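You operate a simulated robot arm through the tools that you are given. There is no shell and no other tool.

You are at the controls of a simulated robot arm. One attempt, no reset.

Task
Slide the green-tab strip up to the blue-tab one, then wind the backdrop down to Low.
Fine: don't lift it; flat end to flat end, in line; the blue-tab one stays put; free the brake before winding, put it back on after.

The check looks at the end state, three seconds after you hand in, the way a careful person would. Anything else that was tipped, shoved, dropped, spilled or broken makes it a failure.

Robot
A 7-joint arm with a two-finger parallel gripper, fixed in place. Base frame: the origin is at the foot of the arm, x ahead of it, y to its left, z up. Units: mm, degrees, N and s.
Its first joint turns from -149.0 to 149.0 degrees. Payload 3.43 kg.
Tool frame: the origin (TCP) lies between the finger pads and is the grasp point; the fingertips stand 30 mm ahead of it; z points along the fingers, y is the line along which they close. Largest opening 94 mm; finger width 28, thickness 10; the body of the gripper, 50 by 96 mm, starts 55 mm behind the TCP.
Orientation is told as [roll, pitch, yaw] about the base's x, y, z axes, in that order, counted from this pose: with the fingers straight down and closing along the base's y, the tool's x points along the base's -x, its y along +y and its z along -z.

Tools
- The arm moves only by the tool play_rows. Its argument "steps" is a list of rows, each an object of numbers (a shift or turn left out is 0, a gripper value left out holds the last): "x", "y", "z": the shift along the base's x, y, z in units of 20 mm (1.0 is 20 mm); "rx", "ry", "rz": the turn, a rotation vector about the base's x, y, z in units of 6 degrees (1.0 is 6 degrees); "grip": the gripper command, from -1 (fully open) to 1 (shut), values between in proportion. In form: [{"x": .., "y": .., "z": .., "rx": .., "ry": .., "rz": .., "grip": ..}, ...]. A call has 1 to 20 rows; each row shifts and turns the commanded pose from where the row before left it. A call with a number of a shift or a turn outside -1 to 1 is refused whole. Rows are played at 5 a second. More than 50 mm and 8.6 degrees between two rows, or a gripper value outside its range, and nothing of the call is played. A pose out of reach is approached as far as the arm can. The call stops where the force on the tool passes 50 N (or 10 N more than at its start, if that is more) or the arm is blocked; 0.2 s more then pass. Each finger travels about 45 mm/s and halts on what it meets, pressing with about 41 N; the grip force reading is that of the motor and also rises with nothing between the fingers. The clock runs only during rows and for 0.2 s after the last one: add rows that do not move to give the fingers time. It gives the time, the measured TCP pose, the force on the tool (base axes), the opening and the grip force at its end, in the units of the frame above (readings bear some noise), with the torque about the TCP (base axes, N m) and any sound that the robot's microphone picked up.
- Cameras (640 x 400 px; columns grow to the right, rows downward): "scene" is fixed at [46.8, 497.5, 1151.1]; the picture's right is [0.99, 0.11, 0.00], its down [0.06, -0.54, -0.84] and it looks along [-0.09, 0.84, -0.54] (base axes); focal length 214 px, centre (320, 200). "wrist" rides on the gripper at [76, 14, -102] in the tool frame; the picture's right is [-0.18, 0.98, 0.00], its down [-0.75, -0.14, -0.64] and it looks along [-0.63, -0.12, 0.77] (tool axes); focal length 243 px, centre (320, 200). There is no depth. A picture from a camera that has moved, and an enlarged one, comes with that camera's place and axes in the base frame and with its lens.
- grab_frame(camera): a new picture of that camera. The clock stands still meanwhile.
- zoom(camera, box): a new picture of the part [left, top, right, bottom] of that camera's present view, enlarged. The clock stands still meanwhile.
- job_done(): hands the job in; it is judged then, once.

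Nothing tells you positions but the pictures and the camera data. Unless the task says otherwise, let go and move clear before handing in.

The tools are called after "Request:" as name(argument=value, ...) on one line, values as JSON. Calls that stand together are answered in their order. play_rows: Moves the arm, as the interface text tells. Its arguments: {"type":"object","properties":{"steps":{"type":"array"}},"required":["steps"]} The other tools are called the same way: grab_frame (camera) takes a picture; zoom (camera, box) takes an enlarged picture of a part of a camera's view; job_done () hands the job in.

At the start:

```text
clock: 0.0
position: [393.0, 627.0, 1079.9]
ee_rot: [0.0, 0.0, -0.1]
ft_force: [-0.1, -0.3, -0.3]
wrist_torque: [-0.01, -0.01, -0.01]
width: 94.0
gripper_force: 0.1
```

scene: 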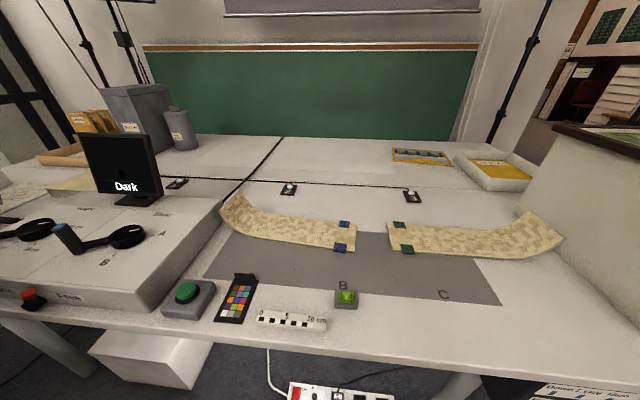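
wrist: 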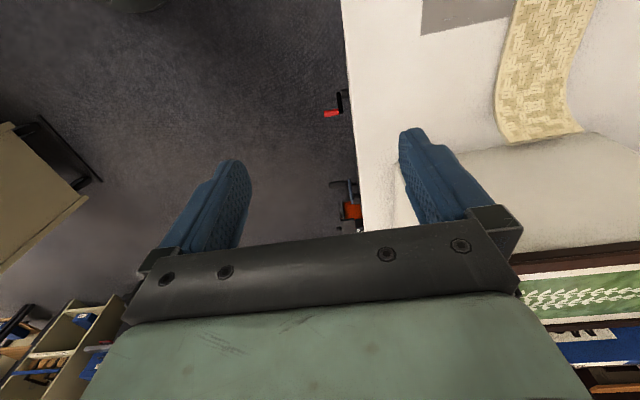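

I see a table with two woven strips (blue-tab on the left, green-tab on the right), a control console at left with levers/cranks, and a backdrop above. I'll look closer at everything before moving.

Request:
zoom(camera="scene", box=[200, 170, 400, 295])

Request:
zoom(camera="scene", box=[370, 170, 570, 295])

Request:
zoom(camera="scene", box=[0, 120, 200, 245])

Request:
zoom(camera="scene", box=[0, 190, 200, 315])

Request:
zoom(camera="scene", box=[150, 265, 350, 390])

Request:
zoom(camera="scene", box=[140, 0, 500, 150])

```text
3.20 times, centred on (300, 232) of scene
camera zoom: at [46.8, 497.5, 1151.1], right [0.99, 0.11, 0.0], down [0.06, -0.54, -0.84], along [-0.09, 0.84, -0.54], focal length 686 px, centre (384, 96)
```

zoom: 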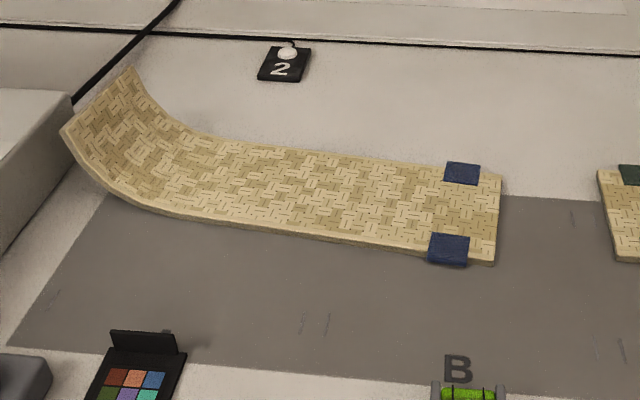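

```text
3.20 times, centred on (470, 232) of scene
camera zoom: at [46.8, 497.5, 1151.1], right [0.99, 0.11, 0.0], down [0.06, -0.54, -0.84], along [-0.09, 0.84, -0.54], focal length 686 px, centre (-160, 96)
```

zoom: 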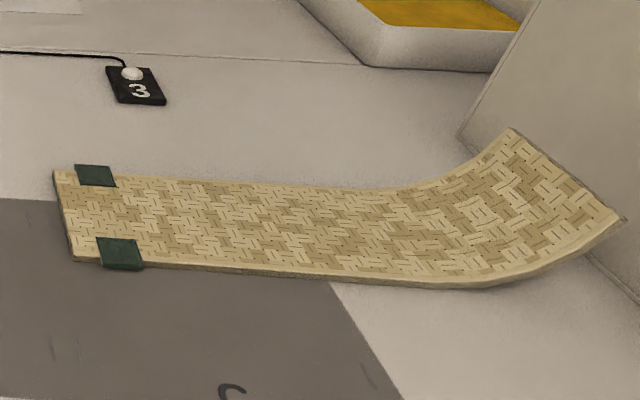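

```text
3.20 times, centred on (100, 182) of scene
camera zoom: at [46.8, 497.5, 1151.1], right [0.99, 0.11, 0.0], down [0.06, -0.54, -0.84], along [-0.09, 0.84, -0.54], focal length 686 px, centre (1024, 256)
```

zoom: 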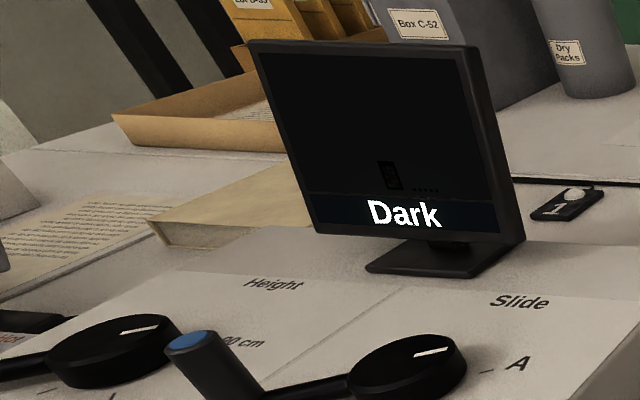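

```text
3.20 times, centred on (100, 252) of scene
camera zoom: at [46.8, 497.5, 1151.1], right [0.99, 0.11, 0.0], down [0.06, -0.54, -0.84], along [-0.09, 0.84, -0.54], focal length 686 px, centre (1024, 32)
```

zoom: 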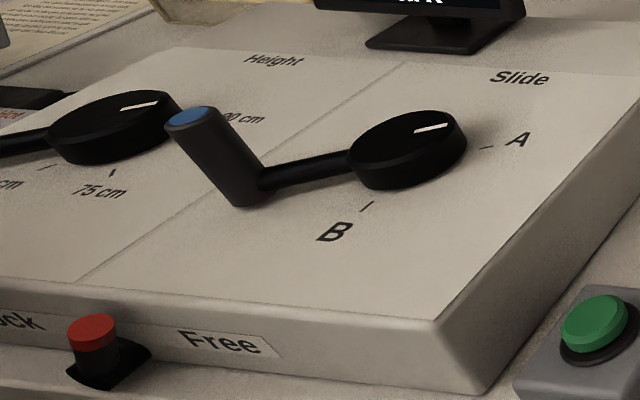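

```text
3.20 times, centred on (250, 328) of scene
camera zoom: at [46.8, 497.5, 1151.1], right [0.99, 0.11, 0.0], down [0.06, -0.54, -0.84], along [-0.09, 0.84, -0.54], focal length 686 px, centre (544, -208)
```

zoom: 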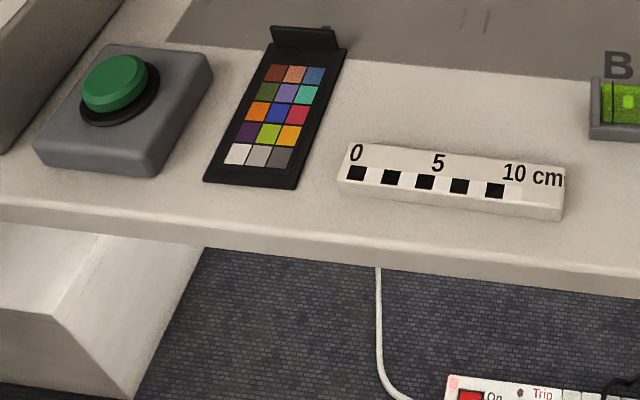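

```text
1.78 times, centred on (320, 75) of scene
camera zoom: at [46.8, 497.5, 1151.1], right [0.99, 0.11, 0.0], down [0.06, -0.54, -0.84], along [-0.09, 0.84, -0.54], focal length 381 px, centre (320, 422)
```

zoom: 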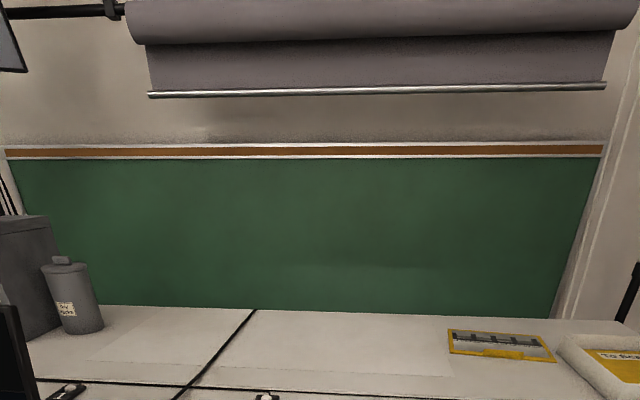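

The left part of the console is cut off in the scene view, so I need the wrist camera there. First I look at the present wrist view more closely.

Request:
zoom(camera="wrist", box=[320, 0, 640, 200])

Request:
zoom(camera="scene", box=[0, 190, 100, 252])

Request:
zoom(camera="scene", box=[0, 250, 100, 312])

Request:
zoom(camera="scene", box=[270, 310, 430, 400])

Request:
zoom(camera="scene", box=[440, 100, 640, 225])

Request:
zoom(camera="scene", box=[460, 275, 640, 400])

```text
2.00 times, centred on (480, 100) of wrist
camera zoom: at [316.6, 639.9, 1182.6], right [0.18, 0.98, 0.0], down [0.75, -0.14, 0.64], along [0.63, -0.12, -0.77], focal length 485 px, centre (0, 400)
```

zoom: 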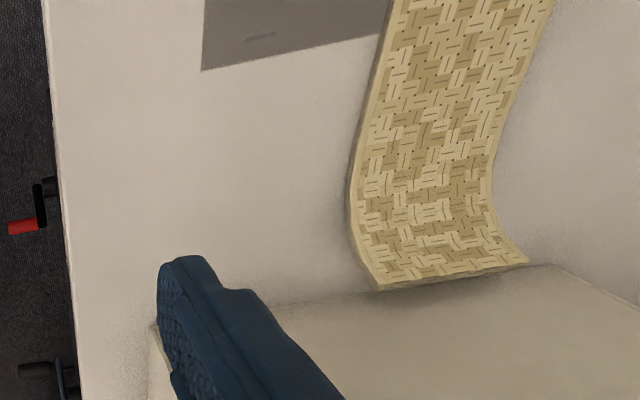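

```text
6.40 times, centred on (50, 221) of scene
camera zoom: at [46.8, 497.5, 1151.1], right [0.99, 0.11, 0.0], down [0.06, -0.54, -0.84], along [-0.09, 0.84, -0.54], focal length 1373 px, centre (2048, 66)
```

zoom: 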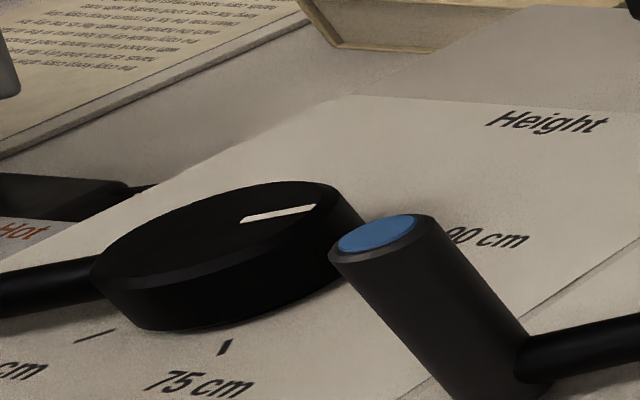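

```text
6.40 times, centred on (50, 281) of scene
camera zoom: at [46.8, 497.5, 1151.1], right [0.99, 0.11, 0.0], down [0.06, -0.54, -0.84], along [-0.09, 0.84, -0.54], focal length 1373 px, centre (2048, -318)
```

zoom: 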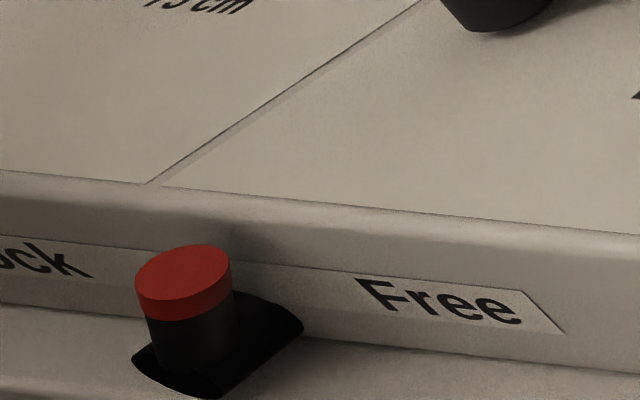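

```text
4.00 times, centred on (350, 355) of scene
camera zoom: at [46.8, 497.5, 1151.1], right [0.99, 0.11, 0.0], down [0.06, -0.54, -0.84], along [-0.09, 0.84, -0.54], focal length 858 px, centre (200, -420)
```

zoom: 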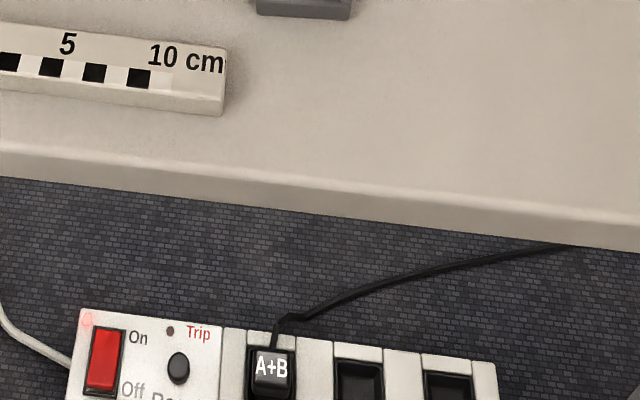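

```text
3.20 times, centred on (540, 162) of scene
camera zoom: at [46.8, 497.5, 1151.1], right [0.99, 0.11, 0.0], down [0.06, -0.54, -0.84], along [-0.09, 0.84, -0.54], focal length 686 px, centre (-384, 320)
```

zoom: 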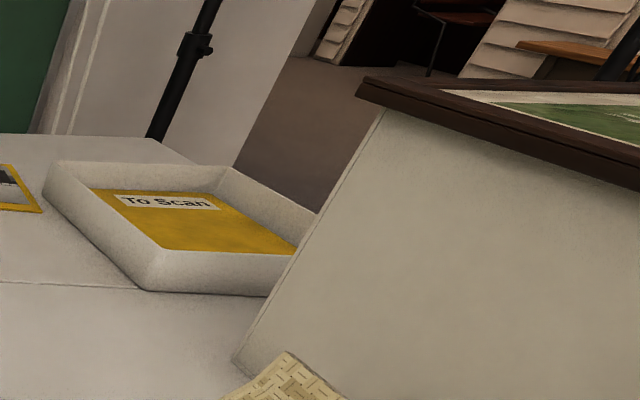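

```text
3.20 times, centred on (550, 338) of scene
camera zoom: at [46.8, 497.5, 1151.1], right [0.99, 0.11, 0.0], down [0.06, -0.54, -0.84], along [-0.09, 0.84, -0.54], focal length 686 px, centre (-416, -240)
```

zoom: 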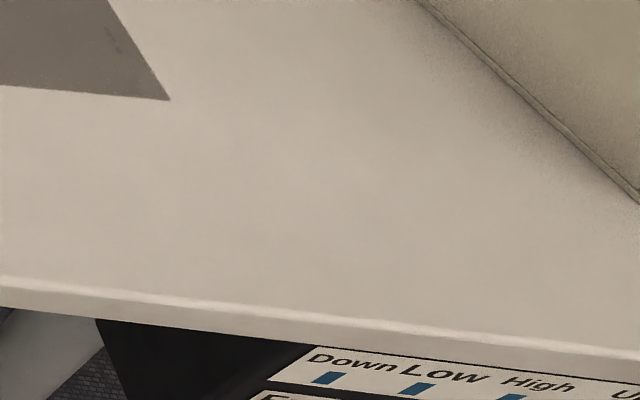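

The backdrop control panel seems to be on the table's front edge at the lower right ("Down Low High Up", "Free"). I take a closer look from the wrist.

Request:
zoom(camera="wrist", box=[280, 60, 440, 250])

Request:
zoom(camera="scene", box=[530, 360, 640, 400])

Request:
zoom(camera="wrist", box=[480, 220, 640, 400])

Request:
zoom(camera="wrist", box=[0, 260, 200, 400])

```text
2.11 times, centred on (360, 155) of wrist
camera zoom: at [316.6, 639.9, 1182.6], right [0.18, 0.98, 0.0], down [0.75, -0.14, 0.64], along [0.63, -0.12, -0.77], focal length 511 px, centre (236, 295)
```

zoom: 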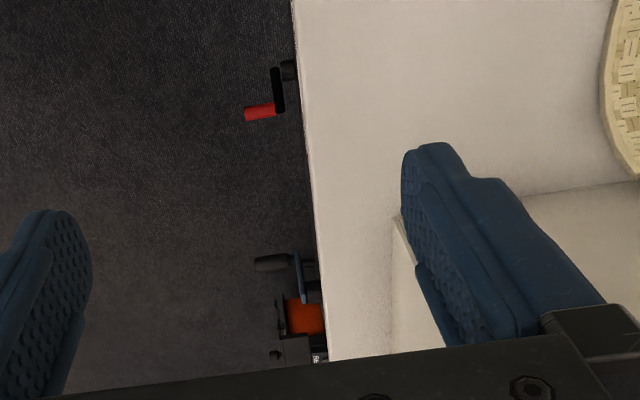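

```text
5.82 times, centred on (585, 380) of scene
camera zoom: at [46.8, 497.5, 1151.1], right [0.99, 0.11, 0.0], down [0.06, -0.54, -0.84], along [-0.09, 0.84, -0.54], focal length 1248 px, centre (-1222, -847)
```

zoom: 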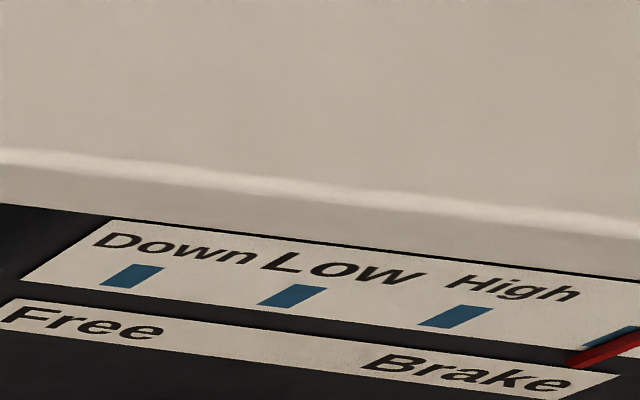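

```text
2.22 times, centred on (560, 310) of wrist
camera zoom: at [316.6, 639.9, 1182.6], right [0.18, 0.98, 0.0], down [0.75, -0.14, 0.64], along [0.63, -0.12, -0.77], focal length 539 px, centre (-213, -44)
```

zoom: 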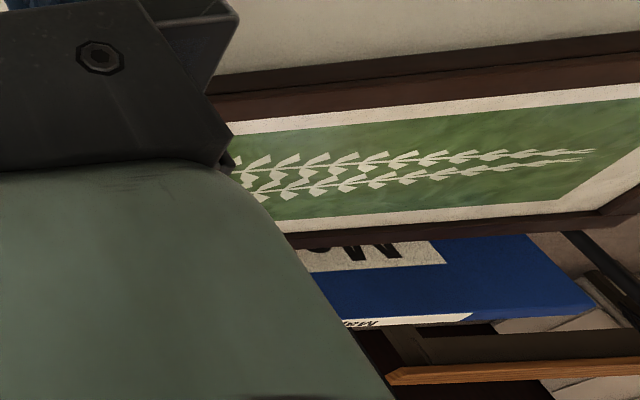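

```text
2.86 times, centred on (100, 330) of wrist
camera zoom: at [316.6, 639.9, 1182.6], right [0.18, 0.98, 0.0], down [0.75, -0.14, 0.64], along [0.63, -0.12, -0.77], focal length 693 px, centre (949, -171)
```

zoom: 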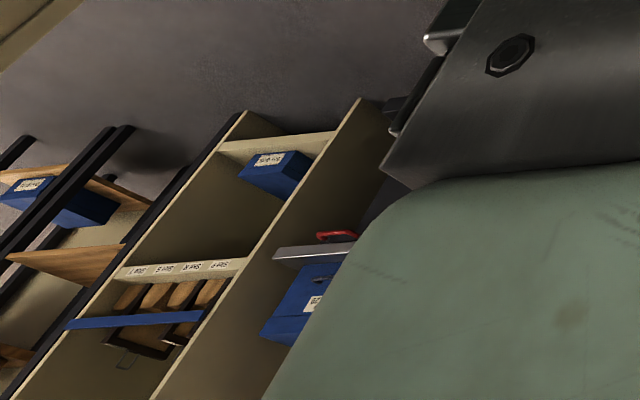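

The backdrop's scale, a red crank and brake labels sit under the table's front edge, around x≈400–500, y≈640. I back the arm off and turn the wrist to look at that front panel.

Request:
play_rows(steps=[{"x": 0.1, "y": -0.8, "z": -0.2, "rz": 1}, {"x": 0.1, "y": -0.8, "z": -0.2, "rz": 1}, {"x": 0.1, "y": -0.8, "z": -0.2, "rz": 1}, {"x": 0.1, "y": -0.8, "z": -0.2, "rz": 1}, {"x": 0.1, "y": -0.8, "z": -0.5, "rz": 1}, {"x": 0.1, "y": -0.8, "z": -0.5, "rz": 1}, {"x": 0.1, "y": -0.8, "z": -0.5, "rz": 1}, {"x": 0.1, "y": -0.8, "z": -0.5, "rz": 1}, {"x": 0.1, "y": -0.8, "z": -0.5, "rz": 1}, {"x": 0.1, "y": -0.8, "z": -0.5, "rz": 1}, {"x": 0.1, "z": -0.5, "rz": 1}, {"x": 0.1, "z": -0.5, "rz": 1}, {"x": 0.1, "z": -0.5, "rz": 1}, {"x": 0.1, "z": -0.5, "rz": 1}, {"x": 0.1, "z": -0.5, "rz": 1}, {"x": 0}, {"x": 0}])

Request:
grab_frame(camera="wrist")

Request:
grab_frame(camera="scene")

```text
clock: 3.6
position: [425.3, 466.4, 954.7]
ee_rot: [0.0, -0.1, 90.0]
ft_force: [0.3, -0.2, 0.3]
wrist_torque: [0.0, 0.05, 0.01]
width: 93.7
gripper_force: 0.1
```

```text
taken
camera wrist: at [410.1, 389.9, 1056.9], right [-0.98, 0.18, 0.0], down [0.14, 0.75, 0.64], along [0.12, 0.63, -0.77], focal length 243 px, centre (320, 200)
```

wrist: 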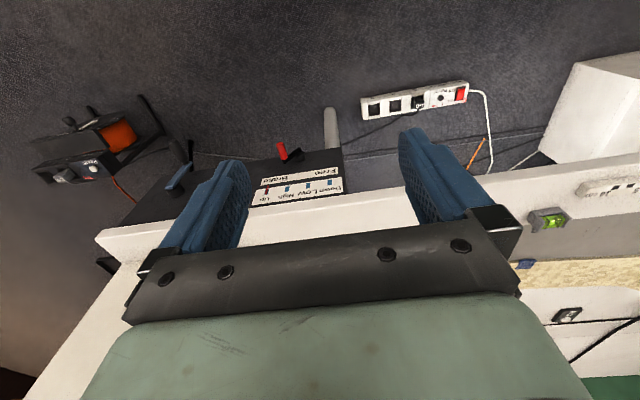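

```text
taken
```

scene: 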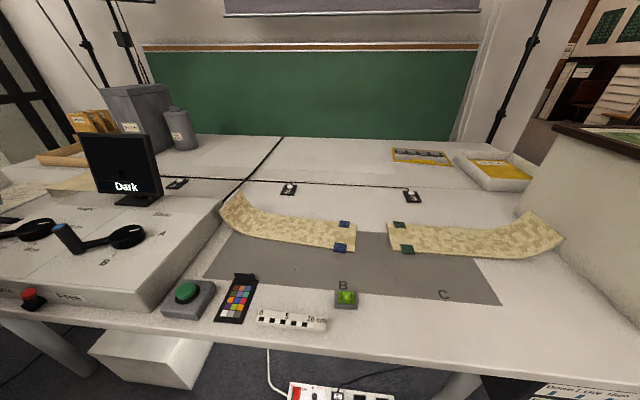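

Request:
zoom(camera="wrist", box=[230, 90, 390, 220])

Request:
zoom(camera="wrist", box=[20, 70, 240, 240])

```text
3.08 times, centred on (310, 155) of wrist
camera zoom: at [410.1, 389.9, 1056.9], right [-0.98, 0.18, 0.0], down [0.14, 0.75, 0.64], along [0.12, 0.63, -0.77], focal length 746 px, centre (351, 338)
```

zoom: 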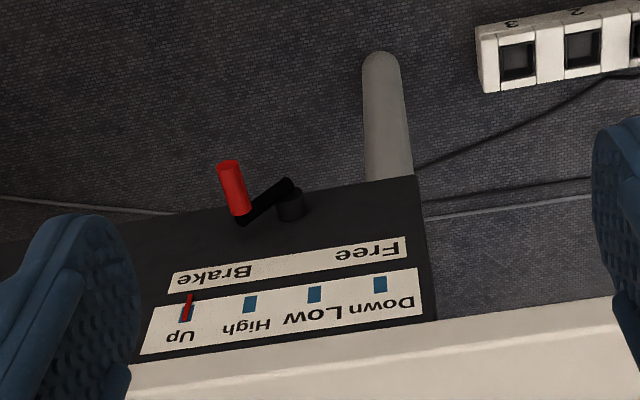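

```text
2.35 times, centred on (130, 155) of wrist
camera zoom: at [410.1, 389.9, 1056.9], right [-0.98, 0.18, 0.0], down [0.14, 0.75, 0.64], along [0.12, 0.63, -0.77], focal length 571 px, centre (767, 306)
```

zoom: 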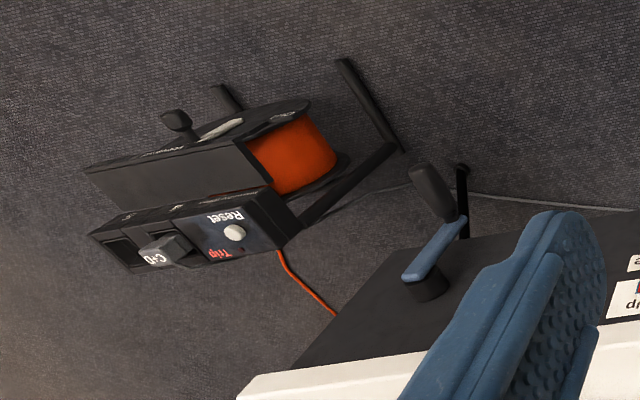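

I see the backdrop panel: pointer at "Up", red brake lever leaning to "Brake" around (539, 640, 585) pivoting near (511, 660, 537), and a blue-armed crank hanging down near (790, 610, 543). The strip comes first, so I fly over the strip gap to measure it from closer.

Request:
play_rows(steps=[{"x": -0.75, "y": 0.95}, {"x": -0.75, "y": 0.95}, {"x": -0.75, "y": 0.95}, {"x": -0.75, "y": 0.95}, {"x": -0.75, "y": 0.95}, {"x": -0.75, "y": 0.95}, {"x": -0.75, "y": 0.95}, {"x": -0.75, "y": 0.95}, {"x": -0.75, "y": 0.95}, {"x": -0.75, "y": 0.95}, {"x": -0.75, "y": 0.95}, {"x": -0.75, "y": 0.95}, {"x": -0.75, "y": 0.95}, {"x": -0.75, "y": 0.95}, {"x": -0.75, "y": 0.95}, {"x": 0}, {"x": 0}])

Request:
grab_frame(camera="wrist")

Request:
grab_frame(camera="scene")

```text
clock: 7.2
position: [198.1, 751.2, 955.8]
ee_rot: [0.0, 0.0, 90.0]
ft_force: [-1.1, 0.6, 0.5]
wrist_torque: [0.0, 0.0, 0.0]
width: 94.0
gripper_force: 0.0
```

```text
taken
camera wrist: at [183.3, 673.9, 1057.8], right [-0.98, 0.18, 0.0], down [0.14, 0.75, 0.64], along [0.12, 0.63, -0.77], focal length 243 px, centre (320, 200)
```

wrist: 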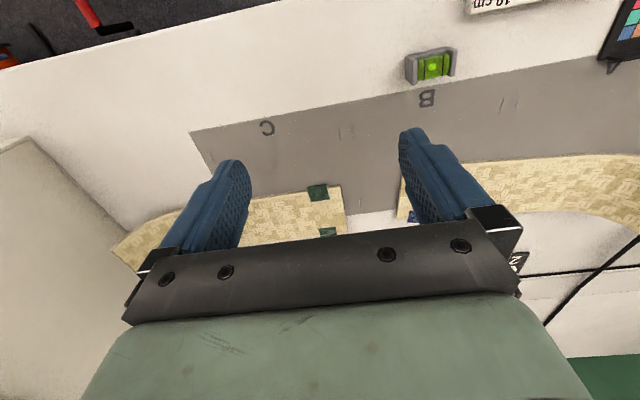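

```text
taken
```

scene: 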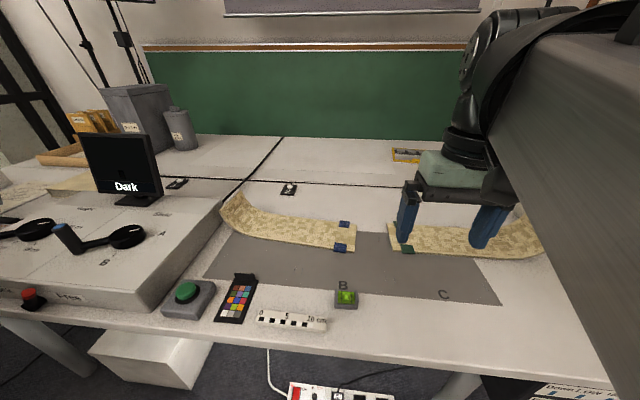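

Request:
play_rows(steps=[{"y": 1, "z": 0.8, "x": -0.3}, {"y": 1, "z": 0.8, "x": -0.3}, {"y": 1, "z": 0.8, "x": -0.3}, {"y": 1, "z": 0.8, "x": -0.3}, {"y": 1, "z": 0.8, "x": -0.3}, {"y": 1}, {"x": 0}, {"x": 0}])

Request:
grab_frame(camera="wrist")

Request:
zoom(camera="wrist", box=[230, 70, 430, 195])

```text
clock: 9.0
position: [168.8, 870.4, 1033.2]
ee_rot: [-0.1, 0.0, 90.1]
ft_force: [-0.1, -0.7, -0.2]
wrist_torque: [-0.04, 0.03, 0.01]
width: 94.2
gripper_force: 0.1
```

```text
taken
camera wrist: at [152.6, 792.9, 1136.8], right [-0.98, 0.18, 0.0], down [0.14, 0.75, 0.64], along [0.12, 0.63, -0.77], focal length 243 px, centre (320, 200)
```

wrist: 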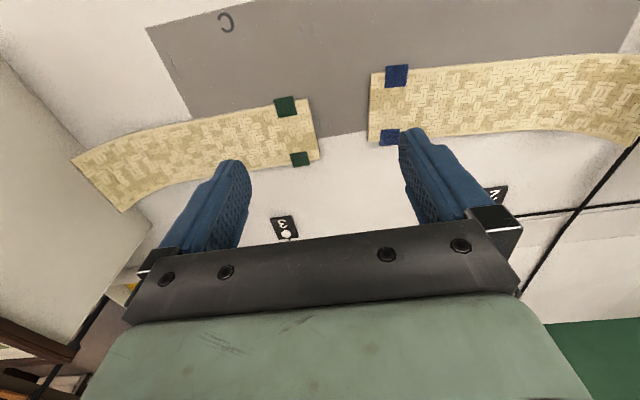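

```text
3.20 times, centred on (330, 132) of wrist
camera zoom: at [152.6, 792.9, 1136.8], right [-0.98, 0.18, 0.0], down [0.14, 0.75, 0.64], along [0.12, 0.63, -0.77], focal length 776 px, centre (288, 416)
```

zoom: 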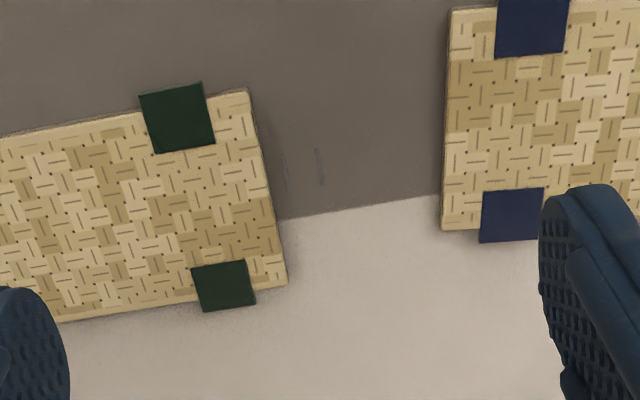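

I now measure both ends: the blue strip's flat end centre is near (98, 942) with the strip turned about -5.5°, the green flat end centre is near (194, 959) with the strip about 0°. I'll press two slightly spread fingertips on the green strip near its flat end and drag it; first I turn the wrist to yaw 0 so the camera watches the gap.

Request:
play_rows(steps=[{"x": 0.22, "y": 0.23, "z": -0.3, "rz": -1, "grip": 0.15}, {"x": 0.22, "y": 0.23, "z": -0.3, "rz": -1}, {"x": 0.22, "y": 0.23, "z": -0.3, "rz": -1}, {"x": 0.22, "y": 0.23, "z": -0.3, "rz": -1}, {"x": 0.22, "y": 0.23, "z": -0.3, "rz": -1}, {"x": 0.22, "y": 0.23, "z": -0.3, "rz": -1}, {"x": 0.22, "y": 0.23, "z": -0.3, "rz": -1}, {"x": 0.22, "y": 0.23, "z": -0.3, "rz": -1}, {"x": 0.22, "y": 0.23, "z": -0.3, "rz": -1}, {"x": 0.22, "y": 0.23, "z": -0.3, "rz": -1}, {"x": 0.22, "y": 0.23, "z": -0.3, "rz": -1}, {"x": 0.22, "y": 0.23, "z": -0.3, "rz": -1}, {"x": 0.22, "y": 0.23, "z": -0.3, "rz": -1}, {"x": 0.22, "y": 0.23, "z": -0.3, "rz": -1}, {"x": 0.22, "y": 0.23, "z": -0.3, "rz": -1}, {"x": 0}, {"x": 0}])

Request:
grab_frame(camera="wrist")

Request:
grab_frame(camera="scene")

```text
clock: 12.6
position: [235.8, 939.8, 943.6]
ee_rot: [0.0, 0.0, 0.1]
ft_force: [1.3, 1.1, -0.6]
wrist_torque: [-0.03, 0.0, 0.03]
width: 40.1
gripper_force: 0.0
```

```text
taken
camera wrist: at [157.7, 953.5, 1046.6], right [0.18, 0.98, 0.0], down [0.75, -0.14, 0.64], along [0.63, -0.12, -0.77], focal length 243 px, centre (320, 200)
```

wrist: 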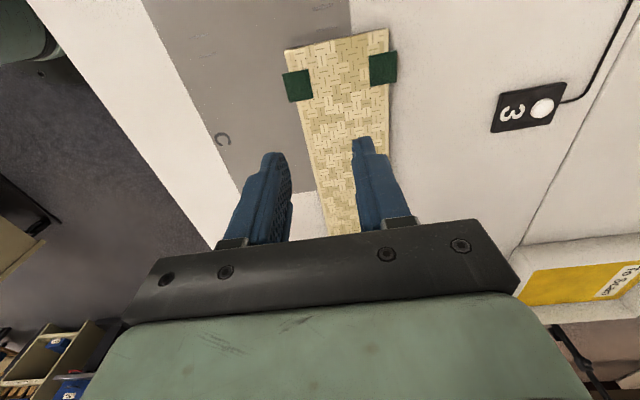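

```text
taken
```

scene: 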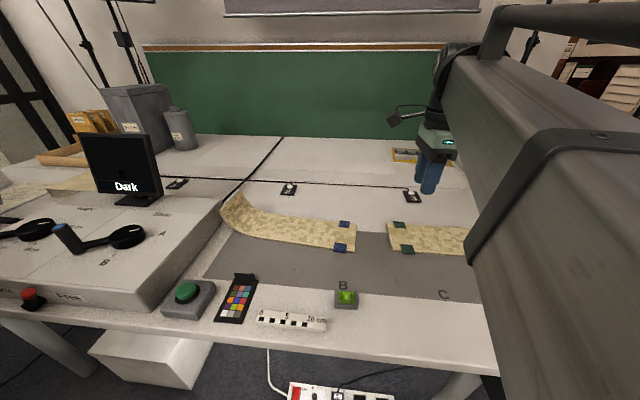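

The view between the fingers is good. Tabs sit at x≈215–242, so I'll press just behind them at x≈262; I move there and lower to check reach.

Request:
play_rows(steps=[{"x": 0.33, "y": 0.12, "z": -0.9}, {"x": 0.33, "y": 0.12, "z": -0.9}, {"x": 0.33, "y": 0.12, "z": -0.9}, {"x": 0.33, "y": 0.12, "z": -0.9}, {"z": -0.9}, {"z": -0.9}, {"x": 0}, {"x": 0}])

Request:
grab_frame(camera="wrist")

Request:
grab_frame(camera="scene")

```text
clock: 14.4
position: [258.8, 951.3, 835.8]
ee_rot: [-0.1, 0.0, 0.0]
ft_force: [-0.7, 0.7, -1.0]
wrist_torque: [-0.04, 0.0, 0.01]
width: 40.2
gripper_force: 0.0
```

```text
taken
camera wrist: at [182.5, 964.3, 937.9], right [0.18, 0.98, 0.0], down [0.75, -0.14, 0.64], along [0.63, -0.12, -0.77], focal length 243 px, centre (320, 200)
```

wrist: 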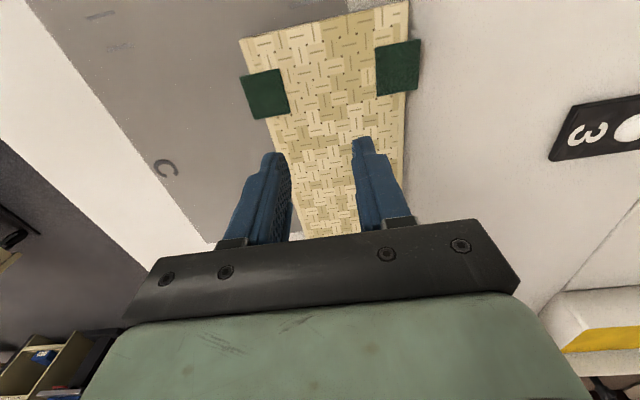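

```text
taken
```

scene: 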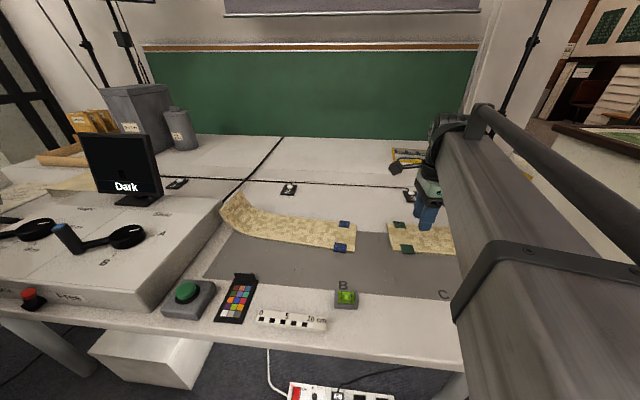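

Request:
play_rows(steps=[{"z": -0.5}, {"z": -0.5}, {"z": -0.5}, {"z": -0.4}, {"x": 0}])

Request:
grab_frame(camera="wrist")

```text
clock: 15.6
position: [259.9, 951.1, 798.4]
ee_rot: [0.0, 0.0, 0.0]
ft_force: [-0.1, -0.5, -0.8]
wrist_torque: [-0.01, -0.01, 0.02]
width: 40.0
gripper_force: 0.1
```

```text
taken
camera wrist: at [184.0, 964.0, 900.7], right [0.18, 0.98, 0.0], down [0.75, -0.14, 0.64], along [0.63, -0.12, -0.77], focal length 243 px, centre (320, 200)
```

wrist: 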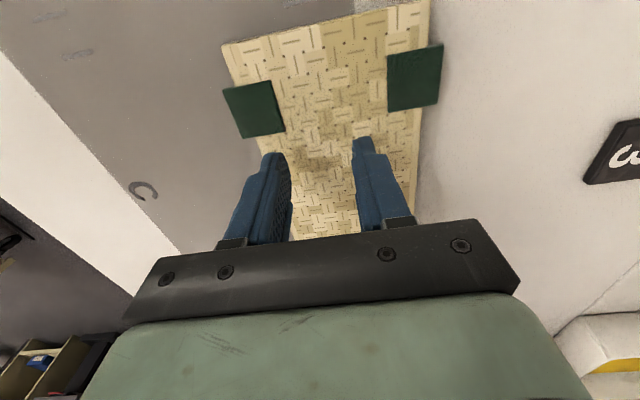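

Fingertips are about 15 mm above the strip. I creep down until the force rises.

Request:
play_rows(steps=[{"z": -0.15}, {"z": -0.15}, {"z": -0.15}, {"z": -0.1}, {"z": 0}])

```text
clock: 16.8
position: [260.8, 950.6, 786.1]
ee_rot: [0.0, -0.1, 0.0]
ft_force: [0.6, 0.9, -1.1]
wrist_torque: [-0.01, 0.01, 0.03]
width: 39.9
gripper_force: 0.2
```

Request:
play_rows(steps=[{"z": -0.1}, {"z": -0.1}, {"z": 0}])

Request:
zoom(camera="scene", box=[370, 170, 490, 270])

```text
clock: 17.6
position: [259.6, 948.9, 782.8]
ee_rot: [0.1, 0.0, 0.0]
ft_force: [-0.2, -0.6, 0.4]
wrist_torque: [-0.02, -0.03, -0.03]
width: 40.2
gripper_force: 0.0
```

```text
4.00 times, centred on (430, 220) of scene
camera zoom: at [46.8, 497.5, 1151.1], right [0.99, 0.11, 0.0], down [0.06, -0.54, -0.84], along [-0.09, 0.84, -0.54], focal length 858 px, centre (-120, 120)
```

zoom: 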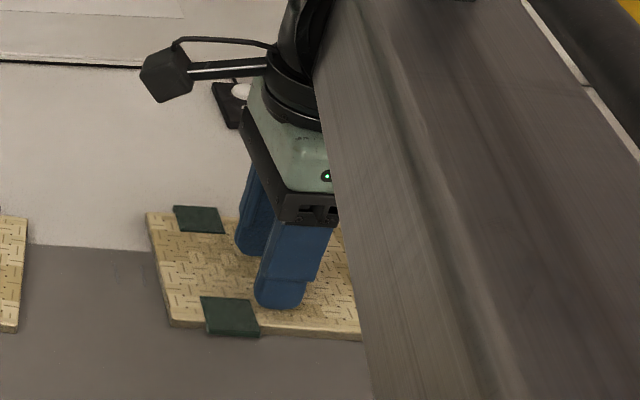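

Request:
play_rows(steps=[{"z": -0.05}, {"z": -0.05}, {"z": 0}])

Request:
play_rows(steps=[{"z": -0.05}, {"z": -0.05}, {"z": 0}])

Request:
play_rows(steps=[{"z": -0.05}, {"z": -0.05}, {"z": 0}])

```text
clock: 18.4
position: [260.3, 949.1, 779.9]
ee_rot: [0.1, 0.0, 0.0]
ft_force: [-0.1, 1.4, -0.7]
wrist_torque: [-0.02, 0.02, 0.01]
width: 40.0
gripper_force: 0.1
```

```text
clock: 19.2
position: [260.3, 949.8, 779.5]
ee_rot: [0.0, 0.0, 0.0]
ft_force: [0.0, 0.2, -0.3]
wrist_torque: [-0.01, -0.05, -0.04]
width: 39.6
gripper_force: 0.0
```

```text
clock: 20.0
position: [260.7, 949.8, 778.1]
ee_rot: [0.0, 0.0, 0.0]
ft_force: [0.9, -0.5, 20.6]
wrist_torque: [-0.22, -0.02, 0.07]
width: 40.2
gripper_force: 0.0
```

Contact at about 20 N (strip top z≈748). I try a short drag of 20 mm toward -x and see whether the strip follows.

Request:
play_rows(steps=[{"x": -0.2}, {"x": -0.2}, {"x": -0.2}, {"x": -0.2}, {"x": -0.2}, {"x": 0}])

Request:
grab_frame(camera="wrist")

Request:
zoom(camera="scene", box=[330, 170, 450, 270])

```text
clock: 21.4
position: [240.3, 948.4, 779.9]
ee_rot: [0.1, 0.0, 0.0]
ft_force: [10.2, 1.1, 28.7]
wrist_torque: [-0.08, -0.34, 0.03]
width: 39.8
gripper_force: 0.2
```

```text
taken
camera wrist: at [164.2, 962.6, 881.6], right [0.18, 0.98, 0.0], down [0.75, -0.14, 0.64], along [0.63, -0.12, -0.77], focal length 243 px, centre (320, 200)
```

wrist: 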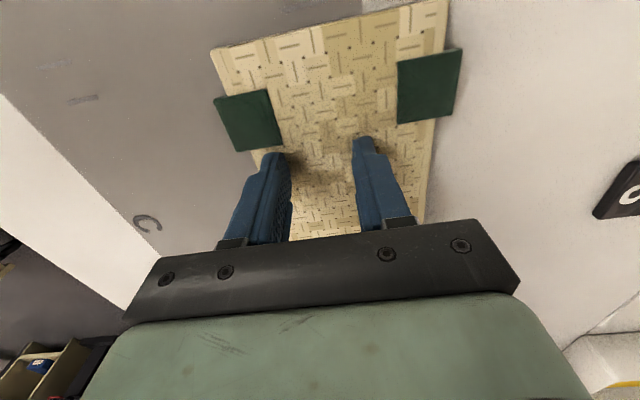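

```text
4.00 times, centred on (390, 220) of scene
camera zoom: at [46.8, 497.5, 1151.1], right [0.99, 0.11, 0.0], down [0.06, -0.54, -0.84], along [-0.09, 0.84, -0.54], focal length 858 px, centre (40, 120)
```

zoom: 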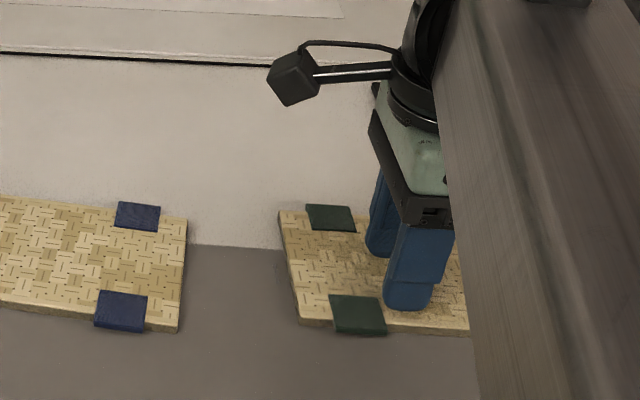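

The strip follows the fingers. I continue the drag with a combined shift toward -x, a bit -y, and a slow clockwise turn, in portions.

Request:
play_rows(steps=[{"x": -0.25, "y": -0.1, "rz": -0.085}, {"x": -0.25, "y": -0.1, "rz": -0.085}, {"x": -0.25, "y": -0.1, "rz": -0.085}, {"x": -0.25, "y": -0.1, "rz": -0.085}, {"x": -0.25, "y": -0.1, "rz": -0.085}, {"x": 0}])

Request:
grab_frame(camera="wrist")

Request:
zoom(camera="scene", box=[300, 180, 460, 280])

```text
clock: 22.8
position: [216.4, 939.8, 779.5]
ee_rot: [0.1, -0.1, -2.7]
ft_force: [12.9, 7.4, 40.1]
wrist_torque: [-0.02, -0.4, 0.32]
width: 39.9
gripper_force: 0.1
```

```text
taken
camera wrist: at [140.1, 955.8, 881.5], right [0.23, 0.97, 0.0], down [0.75, -0.18, 0.64], along [0.63, -0.14, -0.77], focal length 243 px, centre (320, 200)
```

wrist: 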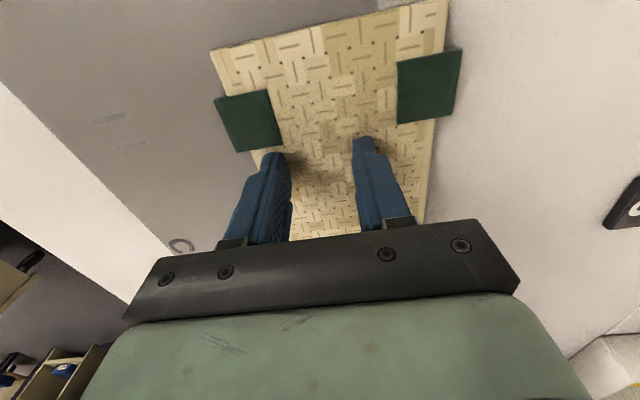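

```text
4.00 times, centred on (380, 230) of scene
camera zoom: at [46.8, 497.5, 1151.1], right [0.99, 0.11, 0.0], down [0.06, -0.54, -0.84], along [-0.09, 0.84, -0.54], focal length 858 px, centre (80, 80)
```

zoom: 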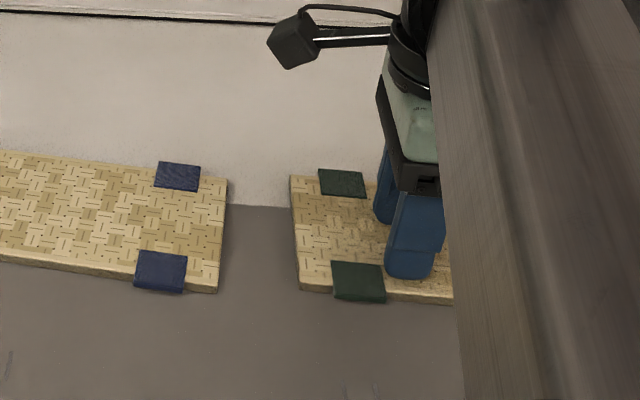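

No slip, the strip is following with the turn; the normal force has crept to 40 N, so I ease up slightly and carry on to leave roughly a 10 mm gap.

Request:
play_rows(steps=[{"z": 0.035}, {"x": -0.225, "y": -0.06, "rz": -0.0575, "z": 0.01}, {"x": -0.225, "y": -0.06, "rz": -0.0575, "z": 0.01}, {"x": -0.225, "y": -0.06, "rz": -0.0575}, {"x": -0.225, "y": -0.06, "rz": -0.0575}, {"x": 0}])

Request:
zoom(camera="scene", box=[300, 180, 460, 280])

```text
clock: 24.2
position: [198.7, 934.4, 778.5]
ee_rot: [0.0, 0.0, -4.0]
ft_force: [13.7, 2.4, 34.2]
wrist_torque: [-0.04, -0.46, 0.07]
width: 40.0
gripper_force: 0.1
```

```text
4.00 times, centred on (380, 230) of scene
camera zoom: at [46.8, 497.5, 1151.1], right [0.99, 0.11, 0.0], down [0.06, -0.54, -0.84], along [-0.09, 0.84, -0.54], focal length 858 px, centre (80, 80)
```

zoom: 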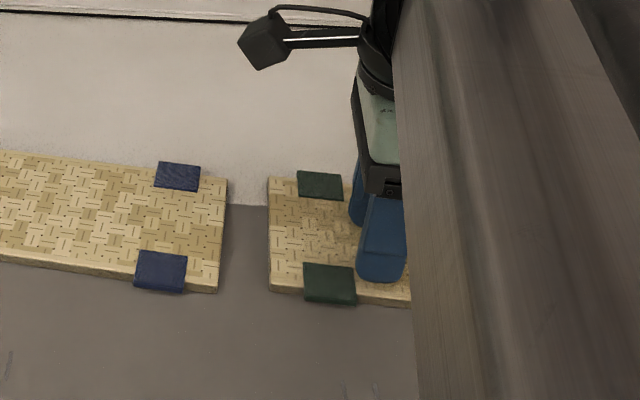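

Request:
play_rows(steps=[{"x": -0.225, "y": -0.06, "rz": -0.0575, "z": 0.01}, {"x": -0.225, "y": -0.06, "rz": -0.0575, "z": 0.01}, {"x": -0.225, "y": -0.06, "rz": -0.0575, "z": 0.01}, {"x": -0.225, "y": -0.06, "rz": -0.0575}, {"x": 0}])

Request:
zoom(camera="scene", box=[320, 205, 400, 255])

Request:
grab_frame(camera="wrist")

Request:
grab_frame(camera="scene")

```text
clock: 25.4
position: [181.3, 929.7, 778.0]
ee_rot: [0.1, 0.0, -5.3]
ft_force: [12.5, -0.2, 27.9]
wrist_torque: [-0.01, -0.36, 0.1]
width: 39.7
gripper_force: 0.1
```

```text
8.00 times, centred on (360, 230) of scene
camera zoom: at [46.8, 497.5, 1151.1], right [0.99, 0.11, 0.0], down [0.06, -0.54, -0.84], along [-0.09, 0.84, -0.54], focal length 1716 px, centre (0, -40)
```

zoom: 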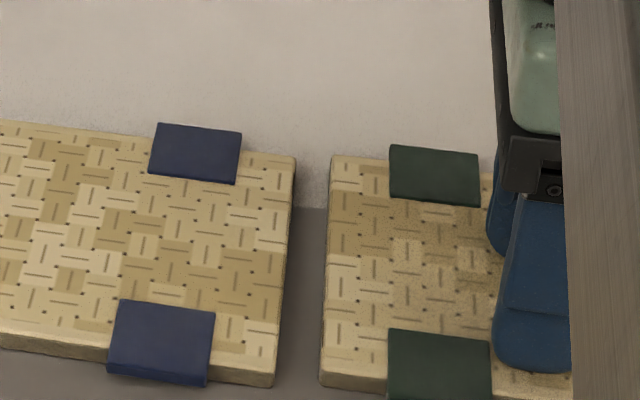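

```text
taken
camera wrist: at [104.9, 950.1, 881.5], right [0.28, 0.96, 0.0], down [0.74, -0.21, 0.64], along [0.62, -0.18, -0.77], focal length 243 px, centre (320, 200)
```

wrist: 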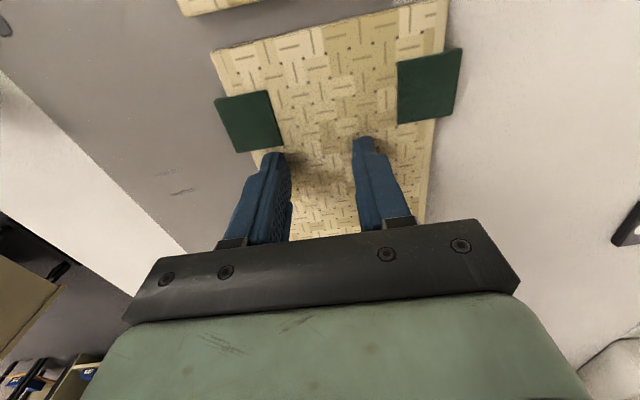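

```text
taken
```

scene: 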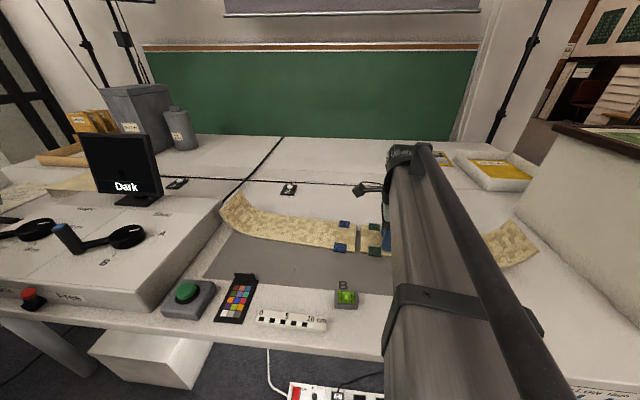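

Gap is about 13 mm and nearly parallel. I advance most of the remaining way with a small extra turn, then re-measure in both views.

Request:
play_rows(steps=[{"x": -0.125, "y": -0.015, "rz": -0.033}, {"x": -0.125, "y": -0.015, "rz": -0.033}, {"x": -0.125, "y": -0.015, "rz": -0.034}, {"x": 0}])

Request:
zoom(camera="scene", box=[320, 205, 400, 255])

Request:
zoom(camera="wrist", box=[160, 0, 480, 200])

```text
clock: 26.4
position: [170.7, 928.3, 778.7]
ee_rot: [0.0, 0.1, -6.1]
ft_force: [6.0, 1.4, 19.1]
wrist_torque: [0.01, -0.25, 0.01]
width: 39.9
gripper_force: 0.0
```

```text
8.00 times, centred on (360, 230) of scene
camera zoom: at [46.8, 497.5, 1151.1], right [0.99, 0.11, 0.0], down [0.06, -0.54, -0.84], along [-0.09, 0.84, -0.54], focal length 1716 px, centre (0, -40)
```

zoom: 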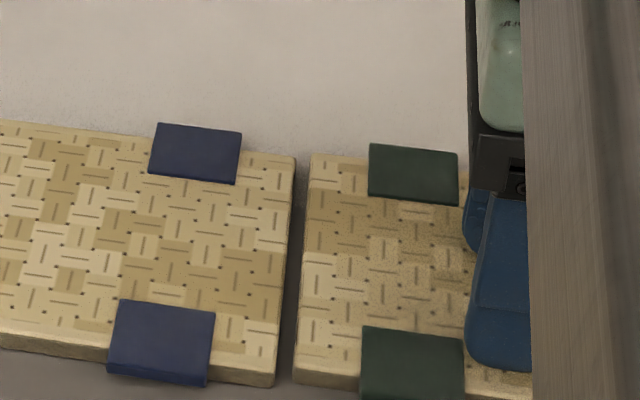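

```text
2.00 times, centred on (320, 100) of wrist
camera zoom: at [97.0, 950.5, 881.7], right [0.29, 0.96, 0.0], down [0.73, -0.22, 0.64], along [0.61, -0.18, -0.77], focal length 485 px, centre (320, 400)
```

zoom: 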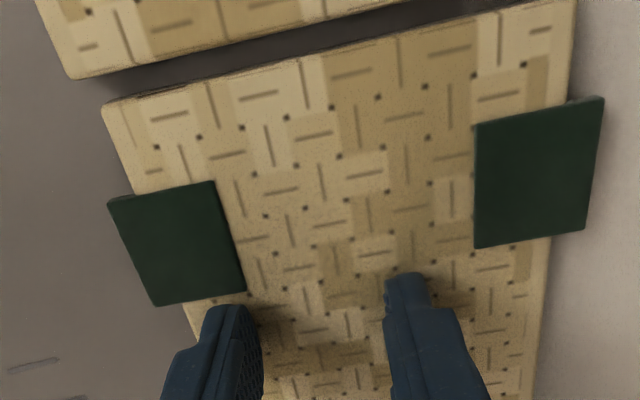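

Request:
zoom(camera="wrist", box=[170, 0, 290, 75])

Request:
zoom(camera="wrist", box=[340, 0, 460, 75])

```text
5.33 times, centred on (230, 38) of wrist
camera zoom: at [97.0, 950.5, 881.7], right [0.29, 0.96, 0.0], down [0.73, -0.22, 0.64], along [0.61, -0.18, -0.77], focal length 1294 px, centre (800, 1067)
```

zoom: 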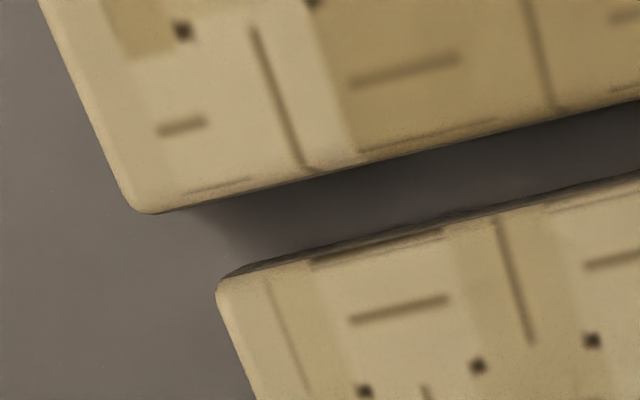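

```text
5.33 times, centred on (400, 38) of wrist
camera zoom: at [97.0, 950.5, 881.7], right [0.29, 0.96, 0.0], down [0.73, -0.22, 0.64], along [0.61, -0.18, -0.77], focal length 1294 px, centre (-107, 1067)
```

zoom: 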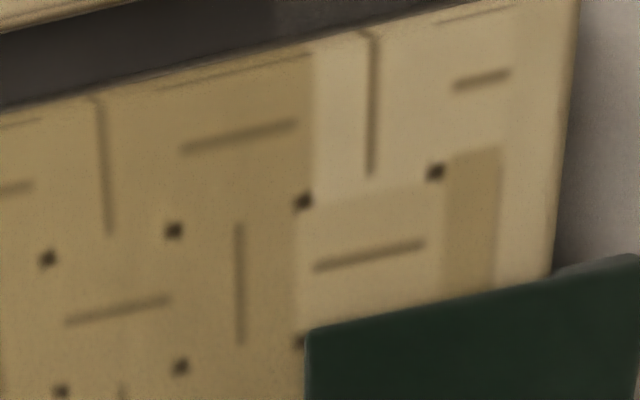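

The gap is ~5.8 mm and about parallel; the green strip sits ~3–4 mm too far to the back. I nudge it sideways and forward, leaving ~1.5 mm, and re-measure.

Request:
play_rows(steps=[{"x": -0.08, "y": -0.06, "rz": -0.014, "z": -0.01}, {"x": -0.08, "y": -0.06, "rz": -0.014}, {"x": -0.075, "y": -0.048, "rz": -0.014}, {"x": 0}])

Request:
zoom(camera="wrist", box=[170, 0, 290, 75])

Request:
zoom(camera="wrist", box=[290, 0, 410, 75])

Request:
zoom(camera="scene", box=[320, 205, 400, 255])

```text
clock: 27.4
position: [166.2, 925.6, 779.8]
ee_rot: [0.0, 0.0, -6.2]
ft_force: [4.7, 3.3, 12.7]
wrist_torque: [0.12, -0.17, 0.08]
width: 39.9
gripper_force: 0.2
```

```text
5.33 times, centred on (230, 38) of wrist
camera zoom: at [92.2, 947.5, 881.7], right [0.29, 0.96, 0.0], down [0.73, -0.22, 0.64], along [0.61, -0.19, -0.77], focal length 1294 px, centre (800, 1067)
```

zoom: 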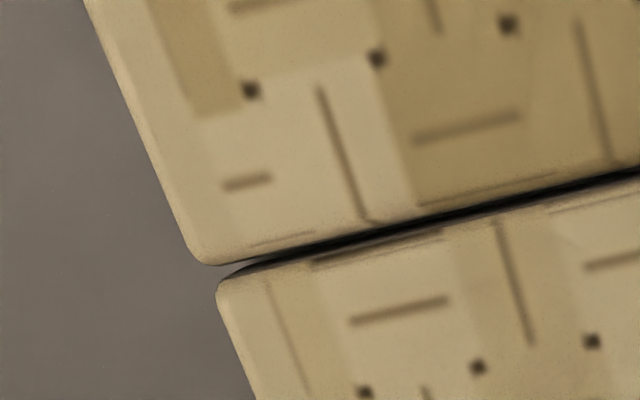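

```text
5.33 times, centred on (350, 38) of wrist
camera zoom: at [92.2, 947.5, 881.7], right [0.29, 0.96, 0.0], down [0.73, -0.22, 0.64], along [0.61, -0.19, -0.77], focal length 1294 px, centre (160, 1067)
```

zoom: 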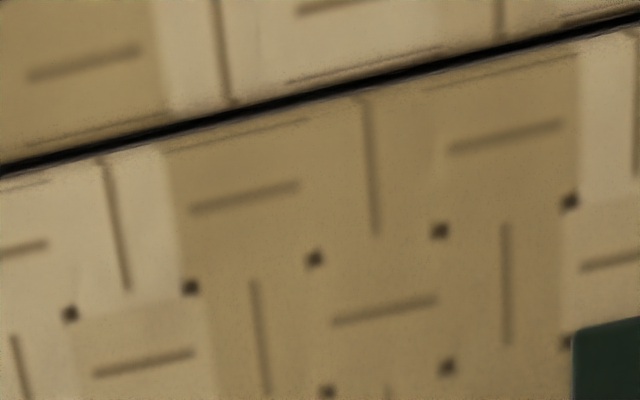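

```text
8.00 times, centred on (360, 230) of scene
camera zoom: at [46.8, 497.5, 1151.1], right [0.99, 0.11, 0.0], down [0.06, -0.54, -0.84], along [-0.09, 0.84, -0.54], focal length 1716 px, centre (0, -40)
```

zoom: 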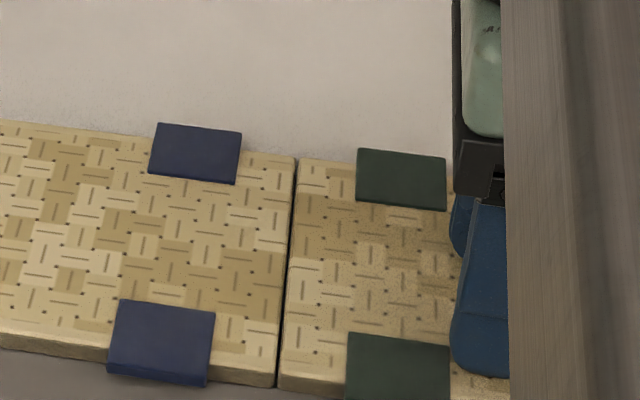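

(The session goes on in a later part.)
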